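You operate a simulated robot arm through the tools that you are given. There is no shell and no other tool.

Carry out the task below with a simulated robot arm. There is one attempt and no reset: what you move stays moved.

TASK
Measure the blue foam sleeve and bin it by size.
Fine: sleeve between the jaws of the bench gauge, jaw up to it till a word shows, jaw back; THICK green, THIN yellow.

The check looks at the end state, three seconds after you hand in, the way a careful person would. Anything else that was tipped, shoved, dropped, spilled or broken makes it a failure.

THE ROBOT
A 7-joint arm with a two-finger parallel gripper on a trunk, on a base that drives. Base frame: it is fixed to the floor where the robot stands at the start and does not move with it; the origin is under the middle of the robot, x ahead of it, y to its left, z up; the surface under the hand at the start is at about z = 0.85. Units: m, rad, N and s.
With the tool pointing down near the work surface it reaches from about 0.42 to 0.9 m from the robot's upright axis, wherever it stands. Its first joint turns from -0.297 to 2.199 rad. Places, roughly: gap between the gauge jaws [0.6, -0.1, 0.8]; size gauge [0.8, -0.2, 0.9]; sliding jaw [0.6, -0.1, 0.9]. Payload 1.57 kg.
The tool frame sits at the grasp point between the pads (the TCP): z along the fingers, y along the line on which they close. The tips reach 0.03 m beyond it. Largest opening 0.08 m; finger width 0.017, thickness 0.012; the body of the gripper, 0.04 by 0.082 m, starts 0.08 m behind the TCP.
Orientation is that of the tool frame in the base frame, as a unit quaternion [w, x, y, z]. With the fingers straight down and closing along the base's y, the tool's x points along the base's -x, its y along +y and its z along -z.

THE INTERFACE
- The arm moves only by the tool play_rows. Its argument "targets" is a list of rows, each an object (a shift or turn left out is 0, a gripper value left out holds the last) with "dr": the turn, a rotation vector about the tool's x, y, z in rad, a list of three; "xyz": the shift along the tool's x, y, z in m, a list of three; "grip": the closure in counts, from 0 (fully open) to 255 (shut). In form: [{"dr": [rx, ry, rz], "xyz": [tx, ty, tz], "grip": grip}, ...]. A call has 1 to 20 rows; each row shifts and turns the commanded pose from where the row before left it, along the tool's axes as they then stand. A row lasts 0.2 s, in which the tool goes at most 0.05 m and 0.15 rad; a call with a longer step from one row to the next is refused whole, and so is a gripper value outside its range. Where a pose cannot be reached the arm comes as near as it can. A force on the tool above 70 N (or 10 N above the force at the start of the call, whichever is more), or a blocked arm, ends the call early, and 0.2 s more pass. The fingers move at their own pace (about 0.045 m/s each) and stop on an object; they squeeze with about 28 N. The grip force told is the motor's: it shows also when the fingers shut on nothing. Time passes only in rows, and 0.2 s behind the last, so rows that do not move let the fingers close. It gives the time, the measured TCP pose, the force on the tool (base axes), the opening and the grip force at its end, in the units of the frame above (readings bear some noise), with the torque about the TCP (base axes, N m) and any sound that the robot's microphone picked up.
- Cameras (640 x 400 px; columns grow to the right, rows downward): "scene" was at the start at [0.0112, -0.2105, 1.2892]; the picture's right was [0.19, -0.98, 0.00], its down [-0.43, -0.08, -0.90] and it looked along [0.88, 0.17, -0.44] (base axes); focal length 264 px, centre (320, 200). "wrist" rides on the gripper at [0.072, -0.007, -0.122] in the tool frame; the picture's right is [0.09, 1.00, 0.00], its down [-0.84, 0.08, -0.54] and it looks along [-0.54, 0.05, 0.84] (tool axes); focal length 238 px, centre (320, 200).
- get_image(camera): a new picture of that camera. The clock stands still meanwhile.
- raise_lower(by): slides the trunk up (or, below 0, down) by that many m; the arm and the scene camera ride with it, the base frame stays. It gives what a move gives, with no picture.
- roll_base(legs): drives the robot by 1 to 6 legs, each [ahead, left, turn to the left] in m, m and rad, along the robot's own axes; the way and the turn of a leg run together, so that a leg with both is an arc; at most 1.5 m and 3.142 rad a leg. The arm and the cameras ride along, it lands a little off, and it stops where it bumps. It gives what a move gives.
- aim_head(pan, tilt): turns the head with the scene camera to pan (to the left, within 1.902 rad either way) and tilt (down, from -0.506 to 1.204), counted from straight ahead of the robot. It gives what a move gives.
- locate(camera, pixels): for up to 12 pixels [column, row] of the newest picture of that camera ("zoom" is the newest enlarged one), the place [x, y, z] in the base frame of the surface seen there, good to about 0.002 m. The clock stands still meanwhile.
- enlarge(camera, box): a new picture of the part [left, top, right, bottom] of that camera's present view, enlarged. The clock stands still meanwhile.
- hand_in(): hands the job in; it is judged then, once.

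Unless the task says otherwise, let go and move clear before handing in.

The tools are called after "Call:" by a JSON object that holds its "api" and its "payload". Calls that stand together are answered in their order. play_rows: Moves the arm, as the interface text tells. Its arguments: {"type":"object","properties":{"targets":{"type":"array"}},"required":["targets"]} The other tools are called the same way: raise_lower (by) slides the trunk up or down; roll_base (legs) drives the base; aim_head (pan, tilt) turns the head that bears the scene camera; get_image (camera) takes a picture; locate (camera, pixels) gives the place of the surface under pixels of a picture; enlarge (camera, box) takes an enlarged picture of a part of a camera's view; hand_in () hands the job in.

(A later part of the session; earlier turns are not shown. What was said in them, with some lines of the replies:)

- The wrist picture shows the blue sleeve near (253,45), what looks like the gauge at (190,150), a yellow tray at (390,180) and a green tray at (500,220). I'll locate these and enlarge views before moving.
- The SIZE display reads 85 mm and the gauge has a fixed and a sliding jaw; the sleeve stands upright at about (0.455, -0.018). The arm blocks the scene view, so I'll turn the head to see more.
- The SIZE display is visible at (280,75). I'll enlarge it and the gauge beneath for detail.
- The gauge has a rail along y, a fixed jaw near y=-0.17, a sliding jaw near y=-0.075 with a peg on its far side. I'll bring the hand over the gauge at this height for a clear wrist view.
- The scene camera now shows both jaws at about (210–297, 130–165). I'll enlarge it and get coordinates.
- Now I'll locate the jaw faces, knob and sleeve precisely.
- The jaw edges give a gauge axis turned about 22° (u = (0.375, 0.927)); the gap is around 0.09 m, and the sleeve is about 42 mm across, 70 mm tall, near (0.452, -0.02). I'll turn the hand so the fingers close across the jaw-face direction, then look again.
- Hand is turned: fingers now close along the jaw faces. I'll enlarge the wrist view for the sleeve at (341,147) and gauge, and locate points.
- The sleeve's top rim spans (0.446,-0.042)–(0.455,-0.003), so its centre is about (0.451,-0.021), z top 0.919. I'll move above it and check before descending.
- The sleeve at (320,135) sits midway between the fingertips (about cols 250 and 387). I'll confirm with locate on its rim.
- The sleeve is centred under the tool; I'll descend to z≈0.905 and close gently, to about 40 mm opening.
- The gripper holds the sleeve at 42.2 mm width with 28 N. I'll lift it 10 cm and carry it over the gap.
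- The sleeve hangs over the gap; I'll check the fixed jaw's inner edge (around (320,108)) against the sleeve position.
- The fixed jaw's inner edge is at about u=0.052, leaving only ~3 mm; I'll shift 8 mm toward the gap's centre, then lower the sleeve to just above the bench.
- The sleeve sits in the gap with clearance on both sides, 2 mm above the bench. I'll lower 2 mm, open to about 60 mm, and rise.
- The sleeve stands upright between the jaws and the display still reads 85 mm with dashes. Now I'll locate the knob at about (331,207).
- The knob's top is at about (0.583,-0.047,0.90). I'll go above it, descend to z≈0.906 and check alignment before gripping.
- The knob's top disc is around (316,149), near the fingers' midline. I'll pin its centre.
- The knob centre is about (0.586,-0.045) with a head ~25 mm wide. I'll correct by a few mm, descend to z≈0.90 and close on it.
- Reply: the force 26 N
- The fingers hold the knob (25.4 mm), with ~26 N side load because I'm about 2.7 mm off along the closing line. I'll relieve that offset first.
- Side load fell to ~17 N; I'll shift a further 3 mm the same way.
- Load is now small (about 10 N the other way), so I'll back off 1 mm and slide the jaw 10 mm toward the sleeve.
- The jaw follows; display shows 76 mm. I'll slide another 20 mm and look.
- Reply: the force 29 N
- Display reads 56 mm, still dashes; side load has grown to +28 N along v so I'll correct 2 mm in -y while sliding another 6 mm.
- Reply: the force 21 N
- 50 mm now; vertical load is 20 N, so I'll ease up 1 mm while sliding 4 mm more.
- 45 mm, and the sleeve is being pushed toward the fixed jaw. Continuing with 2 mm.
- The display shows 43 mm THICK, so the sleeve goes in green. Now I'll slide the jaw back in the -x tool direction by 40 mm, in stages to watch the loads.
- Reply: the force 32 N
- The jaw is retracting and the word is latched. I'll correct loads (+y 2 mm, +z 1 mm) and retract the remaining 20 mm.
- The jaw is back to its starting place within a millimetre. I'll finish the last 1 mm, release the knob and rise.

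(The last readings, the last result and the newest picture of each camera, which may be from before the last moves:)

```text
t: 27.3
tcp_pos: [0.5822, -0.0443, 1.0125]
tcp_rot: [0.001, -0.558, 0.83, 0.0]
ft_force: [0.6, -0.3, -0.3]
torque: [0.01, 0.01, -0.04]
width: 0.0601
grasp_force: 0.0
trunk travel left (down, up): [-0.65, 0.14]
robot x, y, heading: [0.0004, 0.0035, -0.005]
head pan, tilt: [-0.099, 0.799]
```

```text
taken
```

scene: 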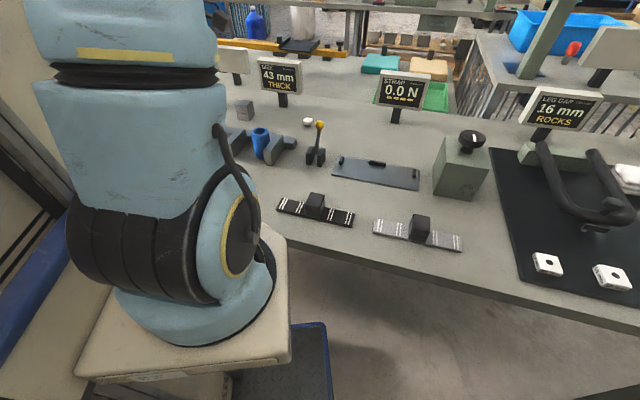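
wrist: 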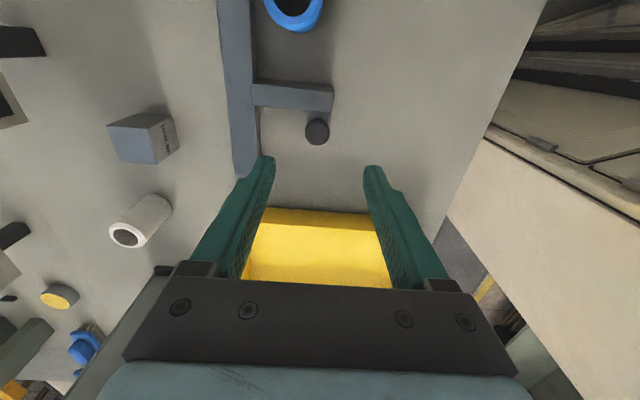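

Jaw is back and released. I'll move over the sleeve to get its position.

Call:
{"api": "play_rows", "payload": {"targets": [{"xyz": [0.045, 0, 0]}, {"xyz": [0.045, 0, 0]}, {}, {}]}}

Call:
{"api": "get_image", "payload": {"camera": "wrist"}}

Call:
{"api": "enlarge", "payload": {"camera": "wrist", "box": [240, 60, 400, 160]}}

```text
t: 28.3
tcp_pos: [0.5476, -0.1294, 1.0146]
tcp_rot: [0.0, -0.557, 0.83, 0.0]
ft_force: [-0.4, -0.1, 0.0]
torque: [0.0, 0.02, 0.0]
width: 0.06
grasp_force: 0.0
trunk travel left (down, up): [-0.65, 0.14]
robot x, y, heading: [0.0001, -0.0002, 0.003]
head pan, tilt: [-0.099, 0.799]
```

```text
taken
```

wrist: 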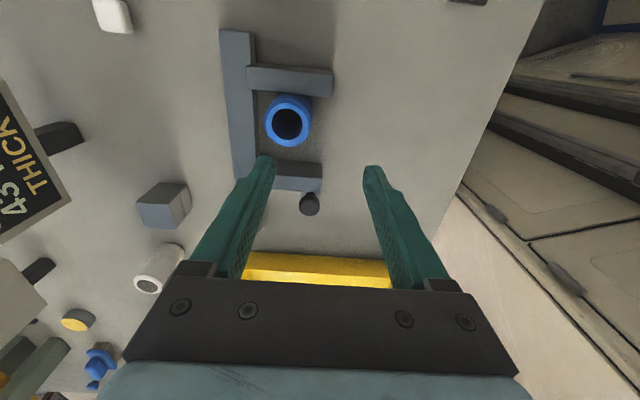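

```text
4.00 times, centred on (320, 110) of wrist
```

zoom: 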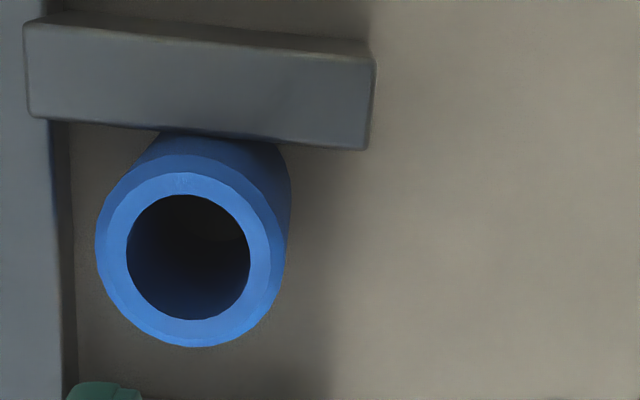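

The sleeve stands upright against the fixed jaw, ring centre near (287,124). I'll locate its rim.

Call:
{"api": "locate", "payload": {"camera": "wrist", "pixels": [[287, 106], [287, 144], [268, 124], [307, 124], [274, 112], [300, 138], [274, 138], [300, 112], [250, 130], [256, 130]]}}

```text
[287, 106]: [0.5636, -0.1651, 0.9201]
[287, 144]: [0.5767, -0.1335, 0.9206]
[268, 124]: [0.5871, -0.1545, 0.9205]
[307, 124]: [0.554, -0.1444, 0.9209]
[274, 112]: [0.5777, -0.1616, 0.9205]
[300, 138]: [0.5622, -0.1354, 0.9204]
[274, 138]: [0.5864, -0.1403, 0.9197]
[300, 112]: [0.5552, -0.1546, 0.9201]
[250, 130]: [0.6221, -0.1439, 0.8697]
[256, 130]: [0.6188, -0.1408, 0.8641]
```

The sleeve centre is (0.5704,-0.1487). I'll move over it, descend, grip as before and lift.

Call:
{"api": "play_rows", "payload": {"targets": [{"xyz": [0.0093, -0.0284, 0]}, {}, {"xyz": [0, 0, 0.04]}, {"xyz": [0, 0, 0.04]}, {"xyz": [0, 0, 0.028]}, {}, {"grip": 115}, {"grip": 128}, {}, {}]}}

Call:
{"api": "get_image", "payload": {"camera": "wrist"}}

```text
t: 30.5
tcp_pos: [0.5704, -0.1498, 0.906]
tcp_rot: [0.0, -0.557, 0.83, 0.0]
ft_force: [0.7, 0.6, -1.2]
torque: [-0.03, -0.02, -0.02]
width: 0.0423
grasp_force: 28.3
trunk travel left (down, up): [-0.65, 0.14]
robot x, y, heading: [-0.0023, 0.0012, 0.002]
head pan, tilt: [-0.099, 0.799]
```

```text
taken
```

wrist: 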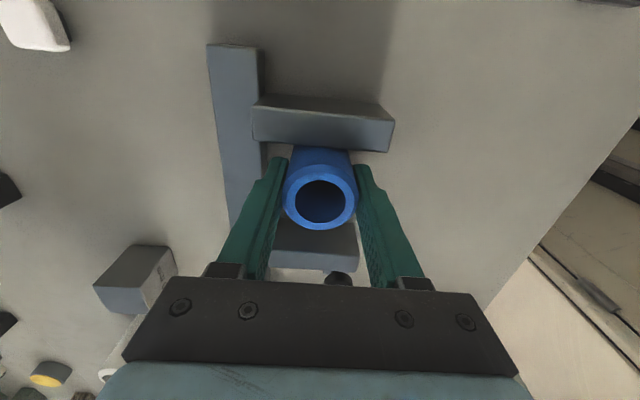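

Gripped again (42.3 mm, 28 N). I'll lift with a small shift off the fixed jaw, then carry it toward the yellow/green trays and look.

Call:
{"api": "play_rows", "payload": {"targets": [{"xyz": [-0.003, 0, -0.01]}, {"xyz": [0, 0, -0.03]}, {"xyz": [0, 0, -0.04]}, {"xyz": [0, 0, -0.04]}, {"xyz": [0, 0, -0.044]}, {"xyz": [-0.0386, 0.0189, 0]}, {"xyz": [-0.0386, 0.0189, 0]}, {"xyz": [-0.0386, 0.0189, 0]}, {"xyz": [-0.0386, 0.0189, 0]}, {"xyz": [-0.0386, 0.0189, 0]}, {"xyz": [-0.0386, 0.0189, 0]}, {}]}}

Call:
{"api": "get_image", "payload": {"camera": "wrist"}}

Call:
{"api": "get_image", "payload": {"camera": "scene"}}

```text
t: 33.1
tcp_pos: [0.5551, 0.1129, 1.0685]
tcp_rot: [0.0, -0.558, 0.83, 0.0]
ft_force: [-0.2, 0.5, 1.4]
torque: [-0.01, 0.01, 0.01]
width: 0.0418
grasp_force: 28.1
trunk travel left (down, up): [-0.65, 0.14]
robot x, y, heading: [-0.0018, -0.0035, 0.0]
head pan, tilt: [-0.099, 0.799]
```

```text
taken
```

wrist: 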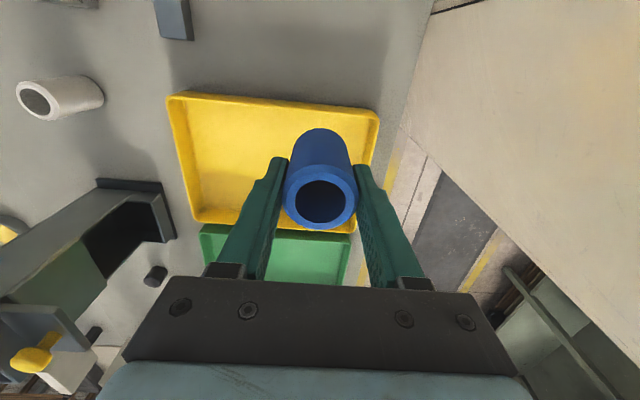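

```text
taken
```

scene: 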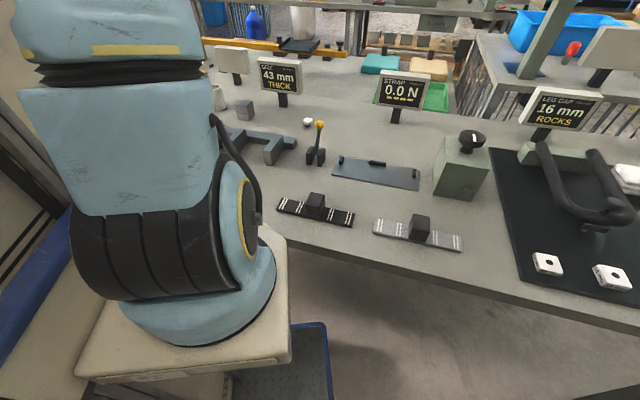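

The yellow tray is under the hand and the green tray beyond, at (290,255); a dark object at left (120,200) needs checking. I'll locate them.

Call:
{"api": "locate", "payload": {"camera": "wrist", "pixels": [[160, 190], [130, 205], [60, 235], [215, 245], [350, 245], [310, 260], [320, 275], [345, 280], [200, 180], [180, 100], [375, 120], [40, 345]]}}

```text
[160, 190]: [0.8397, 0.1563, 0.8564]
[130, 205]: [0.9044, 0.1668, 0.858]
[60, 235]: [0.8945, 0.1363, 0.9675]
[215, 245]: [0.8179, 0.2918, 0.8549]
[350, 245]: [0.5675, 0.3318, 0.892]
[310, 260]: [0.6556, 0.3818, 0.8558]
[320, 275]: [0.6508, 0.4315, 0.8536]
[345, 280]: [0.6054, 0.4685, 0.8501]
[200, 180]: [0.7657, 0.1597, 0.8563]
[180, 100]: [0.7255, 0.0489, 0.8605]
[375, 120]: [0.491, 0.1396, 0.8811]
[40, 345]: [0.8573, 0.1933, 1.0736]
```

The green tray's floor is near (0.66,0.39,0.855) and nothing tall lies on that path. I'll carry the sleeve over and check.

Call:
{"api": "play_rows", "payload": {"targets": [{"xyz": [-0.0423, 0.001, 0]}, {"xyz": [-0.0423, 0.001, 0]}, {"xyz": [-0.0423, 0.001, 0]}, {"xyz": [-0.0423, 0.001, 0]}, {"xyz": [-0.0423, 0.001, 0]}, {"xyz": [-0.0423, 0.001, 0]}, {"xyz": [-0.0423, 0.001, 0]}, {}]}}

Call:
{"api": "get_image", "payload": {"camera": "wrist"}}

```text
t: 34.9
tcp_pos: [0.6371, 0.3317, 1.0693]
tcp_rot: [0.0, -0.558, 0.83, 0.0]
ft_force: [0.5, -0.8, 0.2]
torque: [0.03, -0.01, 0.0]
width: 0.0423
grasp_force: 28.1
out of reach, approached as far as the arm can: row 6, 7
trunk travel left (down, up): [-0.65, 0.14]
robot x, y, heading: [-0.002, 0.0008, -0.001]
head pan, tilt: [-0.099, 0.799]
```

```text
taken
```

wrist: 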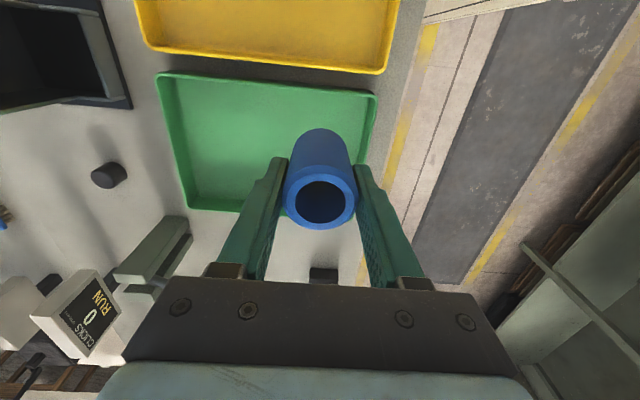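

The arm stopped at (0.637,0.332), short of the target. I'll locate the green tray's edges relative to that.

Call:
{"api": "locate", "payload": {"camera": "wrist", "pixels": [[158, 75], [376, 97], [187, 205], [360, 165], [260, 110], [260, 160], [235, 190], [220, 200], [300, 100], [370, 110], [290, 85], [220, 210]]}}

```text
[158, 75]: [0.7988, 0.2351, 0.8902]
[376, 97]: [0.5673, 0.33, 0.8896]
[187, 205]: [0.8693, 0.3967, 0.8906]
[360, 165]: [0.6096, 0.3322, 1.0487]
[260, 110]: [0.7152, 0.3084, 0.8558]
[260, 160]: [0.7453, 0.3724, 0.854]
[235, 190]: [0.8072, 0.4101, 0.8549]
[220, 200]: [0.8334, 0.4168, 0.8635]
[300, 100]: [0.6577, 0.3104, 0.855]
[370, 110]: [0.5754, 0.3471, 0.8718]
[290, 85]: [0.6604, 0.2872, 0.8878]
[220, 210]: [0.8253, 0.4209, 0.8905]
```

Tray rim corners give a centre of about (0.718,0.363); the hand is only 30 mm inside the near edge. I'll turn the wrist back toward a radial orientation to gain reach, after backing up slightly.

Call:
{"api": "play_rows", "payload": {"targets": [{"xyz": [0.03, 0, 0]}, {"dr": [0, 0, 0.14]}, {"dr": [0, 0, 0.14]}, {"dr": [0, 0, 0.14]}, {"dr": [0, 0, 0.14]}, {}]}}

```text
t: 36.3
tcp_pos: [0.6259, 0.3023, 1.0698]
tcp_rot: [0.0, -0.306, 0.952, 0.001]
ft_force: [0.7, -0.4, -0.9]
torque: [0.0, 0.01, 0.0]
width: 0.042
grasp_force: 27.4
trunk travel left (down, up): [-0.65, 0.14]
robot x, y, heading: [-0.0007, 0.0005, 0.003]
head pan, tilt: [-0.099, 0.799]
```

Orientation is now radial and the pose is well tracked. I'll lower 6 cm (sleeve bottom still above the rim) and move toward the tray centre.

Call:
{"api": "play_rows", "payload": {"targets": [{"xyz": [0, 0, 0.03]}, {"xyz": [0, 0, 0.03]}, {"xyz": [-0.03, -0.001, 0]}, {"xyz": [-0.03, -0.0015, 0]}, {"xyz": [-0.028, -0.0015, 0]}, {}]}}

Call:
{"api": "get_image", "payload": {"camera": "wrist"}}

```text
t: 37.7
tcp_pos: [0.6821, 0.3259, 1.0101]
tcp_rot: [0.0, -0.306, 0.952, 0.0]
ft_force: [0.1, -0.7, 0.4]
torque: [0.0, 0.02, -0.01]
width: 0.0421
grasp_force: 28.1
out of reach, approached as far as the arm can: row 4, 5
trunk travel left (down, up): [-0.65, 0.14]
robot x, y, heading: [-0.0045, 0.0006, 0.004]
head pan, tilt: [-0.099, 0.799]
```

```text
taken
```

wrist: 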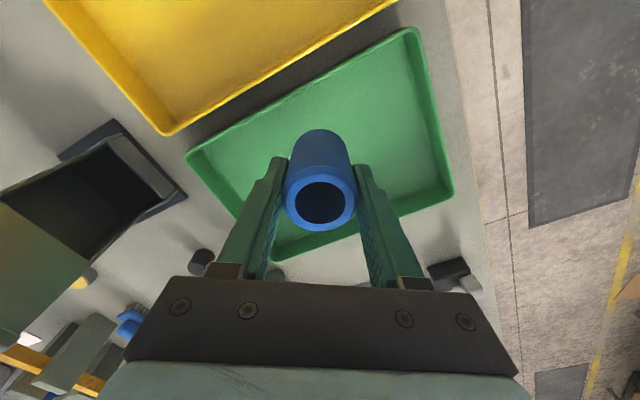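

The sleeve is over the green tray, about 42 mm inside its near edge; arm is at reach limit. I'll shift 20 mm sideways for more margin, then descend to z≈0.93.

Call:
{"api": "play_rows", "payload": {"targets": [{"xyz": [0.001, 0.02, 0]}, {}, {"xyz": [0, 0, 0.03]}, {"xyz": [0, 0, 0.03]}, {"xyz": [0, 0, 0.02]}, {}]}}

Call:
{"api": "get_image", "payload": {"camera": "wrist"}}

```text
t: 39.1
tcp_pos: [0.6814, 0.3276, 0.929]
tcp_rot: [0.001, -0.307, 0.952, -0.001]
ft_force: [0.0, 0.1, -0.5]
torque: [-0.03, 0.01, 0.0]
width: 0.0421
grasp_force: 27.9
out of reach, approached as far as the arm can: row 1
trunk travel left (down, up): [-0.65, 0.14]
robot x, y, heading: [-0.0038, -0.0006, -0.002]
head pan, tilt: [-0.099, 0.799]
```

```text
taken
```

wrist: 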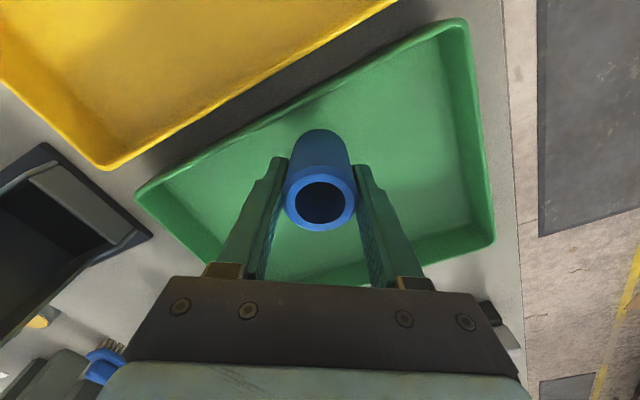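

Now low inside the tray, sleeve clear of the walls. I'll try a small further step toward the centre, now that the hand is lower.

Call:
{"api": "play_rows", "payload": {"targets": [{"xyz": [-0.008, 0.008, 0]}, {}]}}

Call:
{"api": "locate", "payload": {"camera": "wrist", "pixels": [[290, 105], [300, 115], [310, 120], [270, 115], [340, 110], [275, 125]]}}

```text
t: 39.7
tcp_pos: [0.6825, 0.3366, 0.9282]
tcp_rot: [0.0, -0.311, 0.95, 0.0]
ft_force: [0.6, 0.0, -0.6]
torque: [0.01, 0.0, -0.02]
width: 0.0423
grasp_force: 28.4
trunk travel left (down, up): [-0.65, 0.14]
robot x, y, heading: [-0.0023, 0.0013, -0.003]
head pan, tilt: [-0.099, 0.799]
```

```text
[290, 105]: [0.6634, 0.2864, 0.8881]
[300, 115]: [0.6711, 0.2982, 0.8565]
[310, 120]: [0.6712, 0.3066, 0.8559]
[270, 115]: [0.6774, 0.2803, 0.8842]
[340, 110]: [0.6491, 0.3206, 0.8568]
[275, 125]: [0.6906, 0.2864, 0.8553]
```

Sleeve is ~50 mm from the tray's near rim and floor is z≈0.856. I'll lower the last 16 mm, open, and rise straight up.

Call:
{"api": "play_rows", "payload": {"targets": [{"xyz": [0, 0, 0.01]}, {"xyz": [0, 0, 0.006]}, {}, {"grip": 64}, {}, {}, {}, {"xyz": [0, 0, -0.03]}, {"xyz": [0, 0, -0.04]}, {"xyz": [0, 0, -0.04]}, {}]}}

Call:
{"api": "get_image", "payload": {"camera": "wrist"}}

```text
t: 42.1
tcp_pos: [0.7015, 0.3113, 1.0262]
tcp_rot: [0.0, -0.308, 0.952, 0.0]
ft_force: [-0.4, 0.1, -0.6]
torque: [0.02, 0.02, 0.0]
width: 0.0599
grasp_force: 0.1
out of reach, approached as far as the arm can: row 8, 9, 10
trunk travel left (down, up): [-0.65, 0.14]
robot x, y, heading: [0.0005, 0.0023, -0.004]
head pan, tilt: [-0.099, 0.799]
```

```text
taken
```

wrist: 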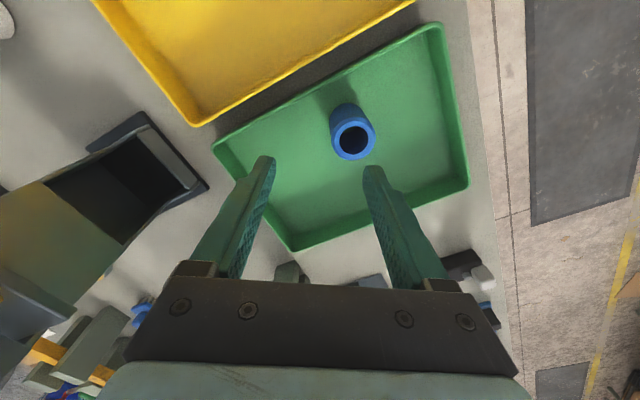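

The sleeve stands upright in the green tray at (352,130) and the gripper is clear. I'll retract toward the robot and up, then check the whole scene.

Call:
{"api": "play_rows", "payload": {"targets": [{"xyz": [0.03, 0, -0.02]}, {"xyz": [0.04, -0.01, -0.02]}, {"xyz": [0.04, -0.01, -0.02]}, {"xyz": [0.03, -0.02, -0.02]}, {}]}}

Call:
{"api": "get_image", "payload": {"camera": "wrist"}}

Call:
{"api": "enlarge", "payload": {"camera": "scene", "box": [195, 40, 355, 180]}}

```text
t: 43.3
tcp_pos: [0.6083, 0.198, 1.1054]
tcp_rot: [0.0, -0.307, 0.952, 0.0]
ft_force: [0.2, 0.3, -0.2]
torque: [-0.01, -0.03, 0.01]
width: 0.06
grasp_force: 0.0
trunk travel left (down, up): [-0.65, 0.14]
robot x, y, heading: [-0.0001, 0.0009, 0.003]
head pan, tilt: [-0.099, 0.799]
```

```text
taken
```

wrist: 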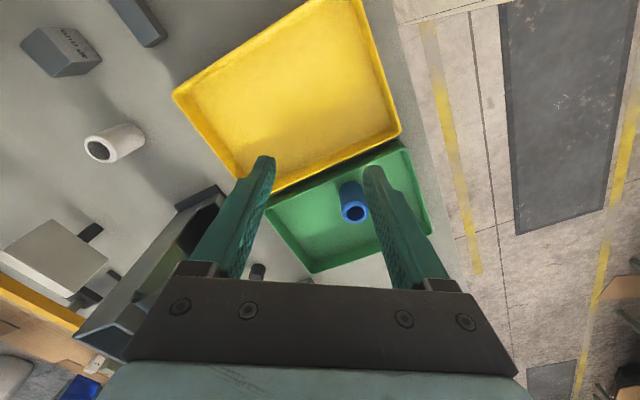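

```text
2.86 times, centred on (275, 110) of scene
```

zoom: 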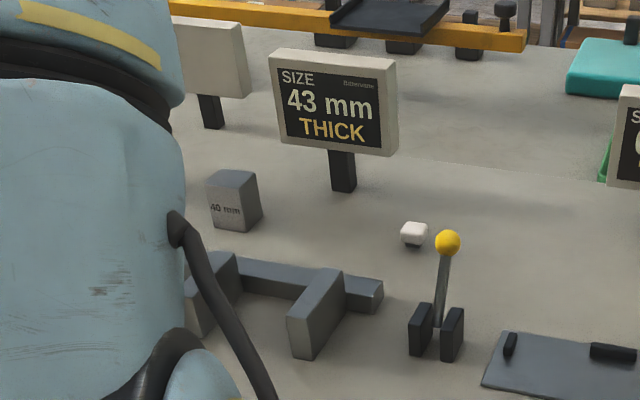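

The sleeve rests upright in the green tray, the jaw is back, and the block, lever and display stand undisturbed. Before handing in, I'll glance at the other green tray near the STRAP display to be sure it belongs to another station.

Call:
{"api": "enlarge", "payload": {"camera": "scene", "box": [340, 40, 500, 140]}}

Call:
{"api": "locate", "payload": {"camera": "scene", "pixels": [[437, 97], [400, 90]]}}

Call:
{"api": "enlarge", "payload": {"camera": "wrist", "box": [160, 100, 460, 290]}}

```text
4.00 times, centred on (420, 90) of scene
```

zoom: 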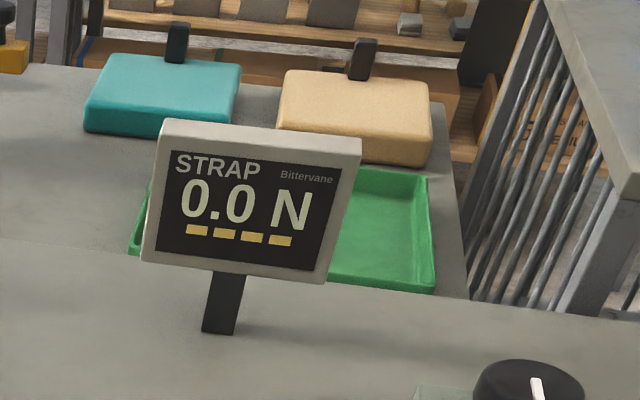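

```text
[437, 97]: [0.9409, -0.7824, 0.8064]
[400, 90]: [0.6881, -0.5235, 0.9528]
```

```text
2.11 times, centred on (310, 195) of wrist
```

zoom: 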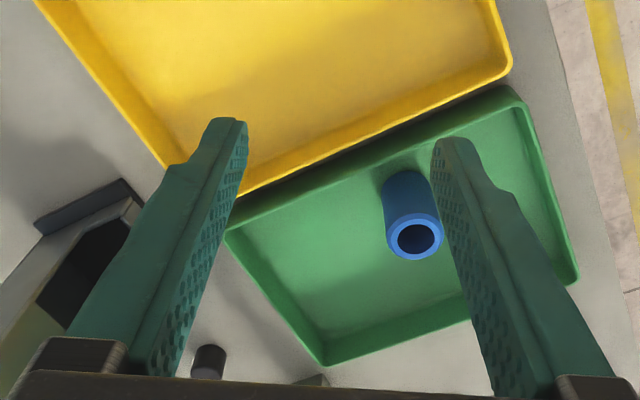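

The other green tray is far off at (0.94,-0.78) on a lower surface behind the STRAP station, so the green tray paired with the yellow one is the right bin. The sleeve stands in it, the jaw is back and the gripper is clear, so I'm handing in.

Call:
{"api": "hand_in", "payload": {}}

```text
The job is handed in.
```

The blue foam sleeve measured THICK (43 mm on the gauge display) and is now standing upright in the green tray next to the yellow one. I've handed the job in; no result has come back yet.

- **Gauge:** I slid the jaw up to the sleeve until THICK showed, then slid it back to about where it started. The display stayed on 43 mm THICK after the jaw moved back.
- **Which green tray:** There is a second green tray, unlabelled, on a lower surface behind the STRAP display. I took it as belonging to that station and used the one beside the yellow tray.
- **Other items:** I saw nothing else moved or tipped in the last pictures. The arm hid part of the bench from the main camera.
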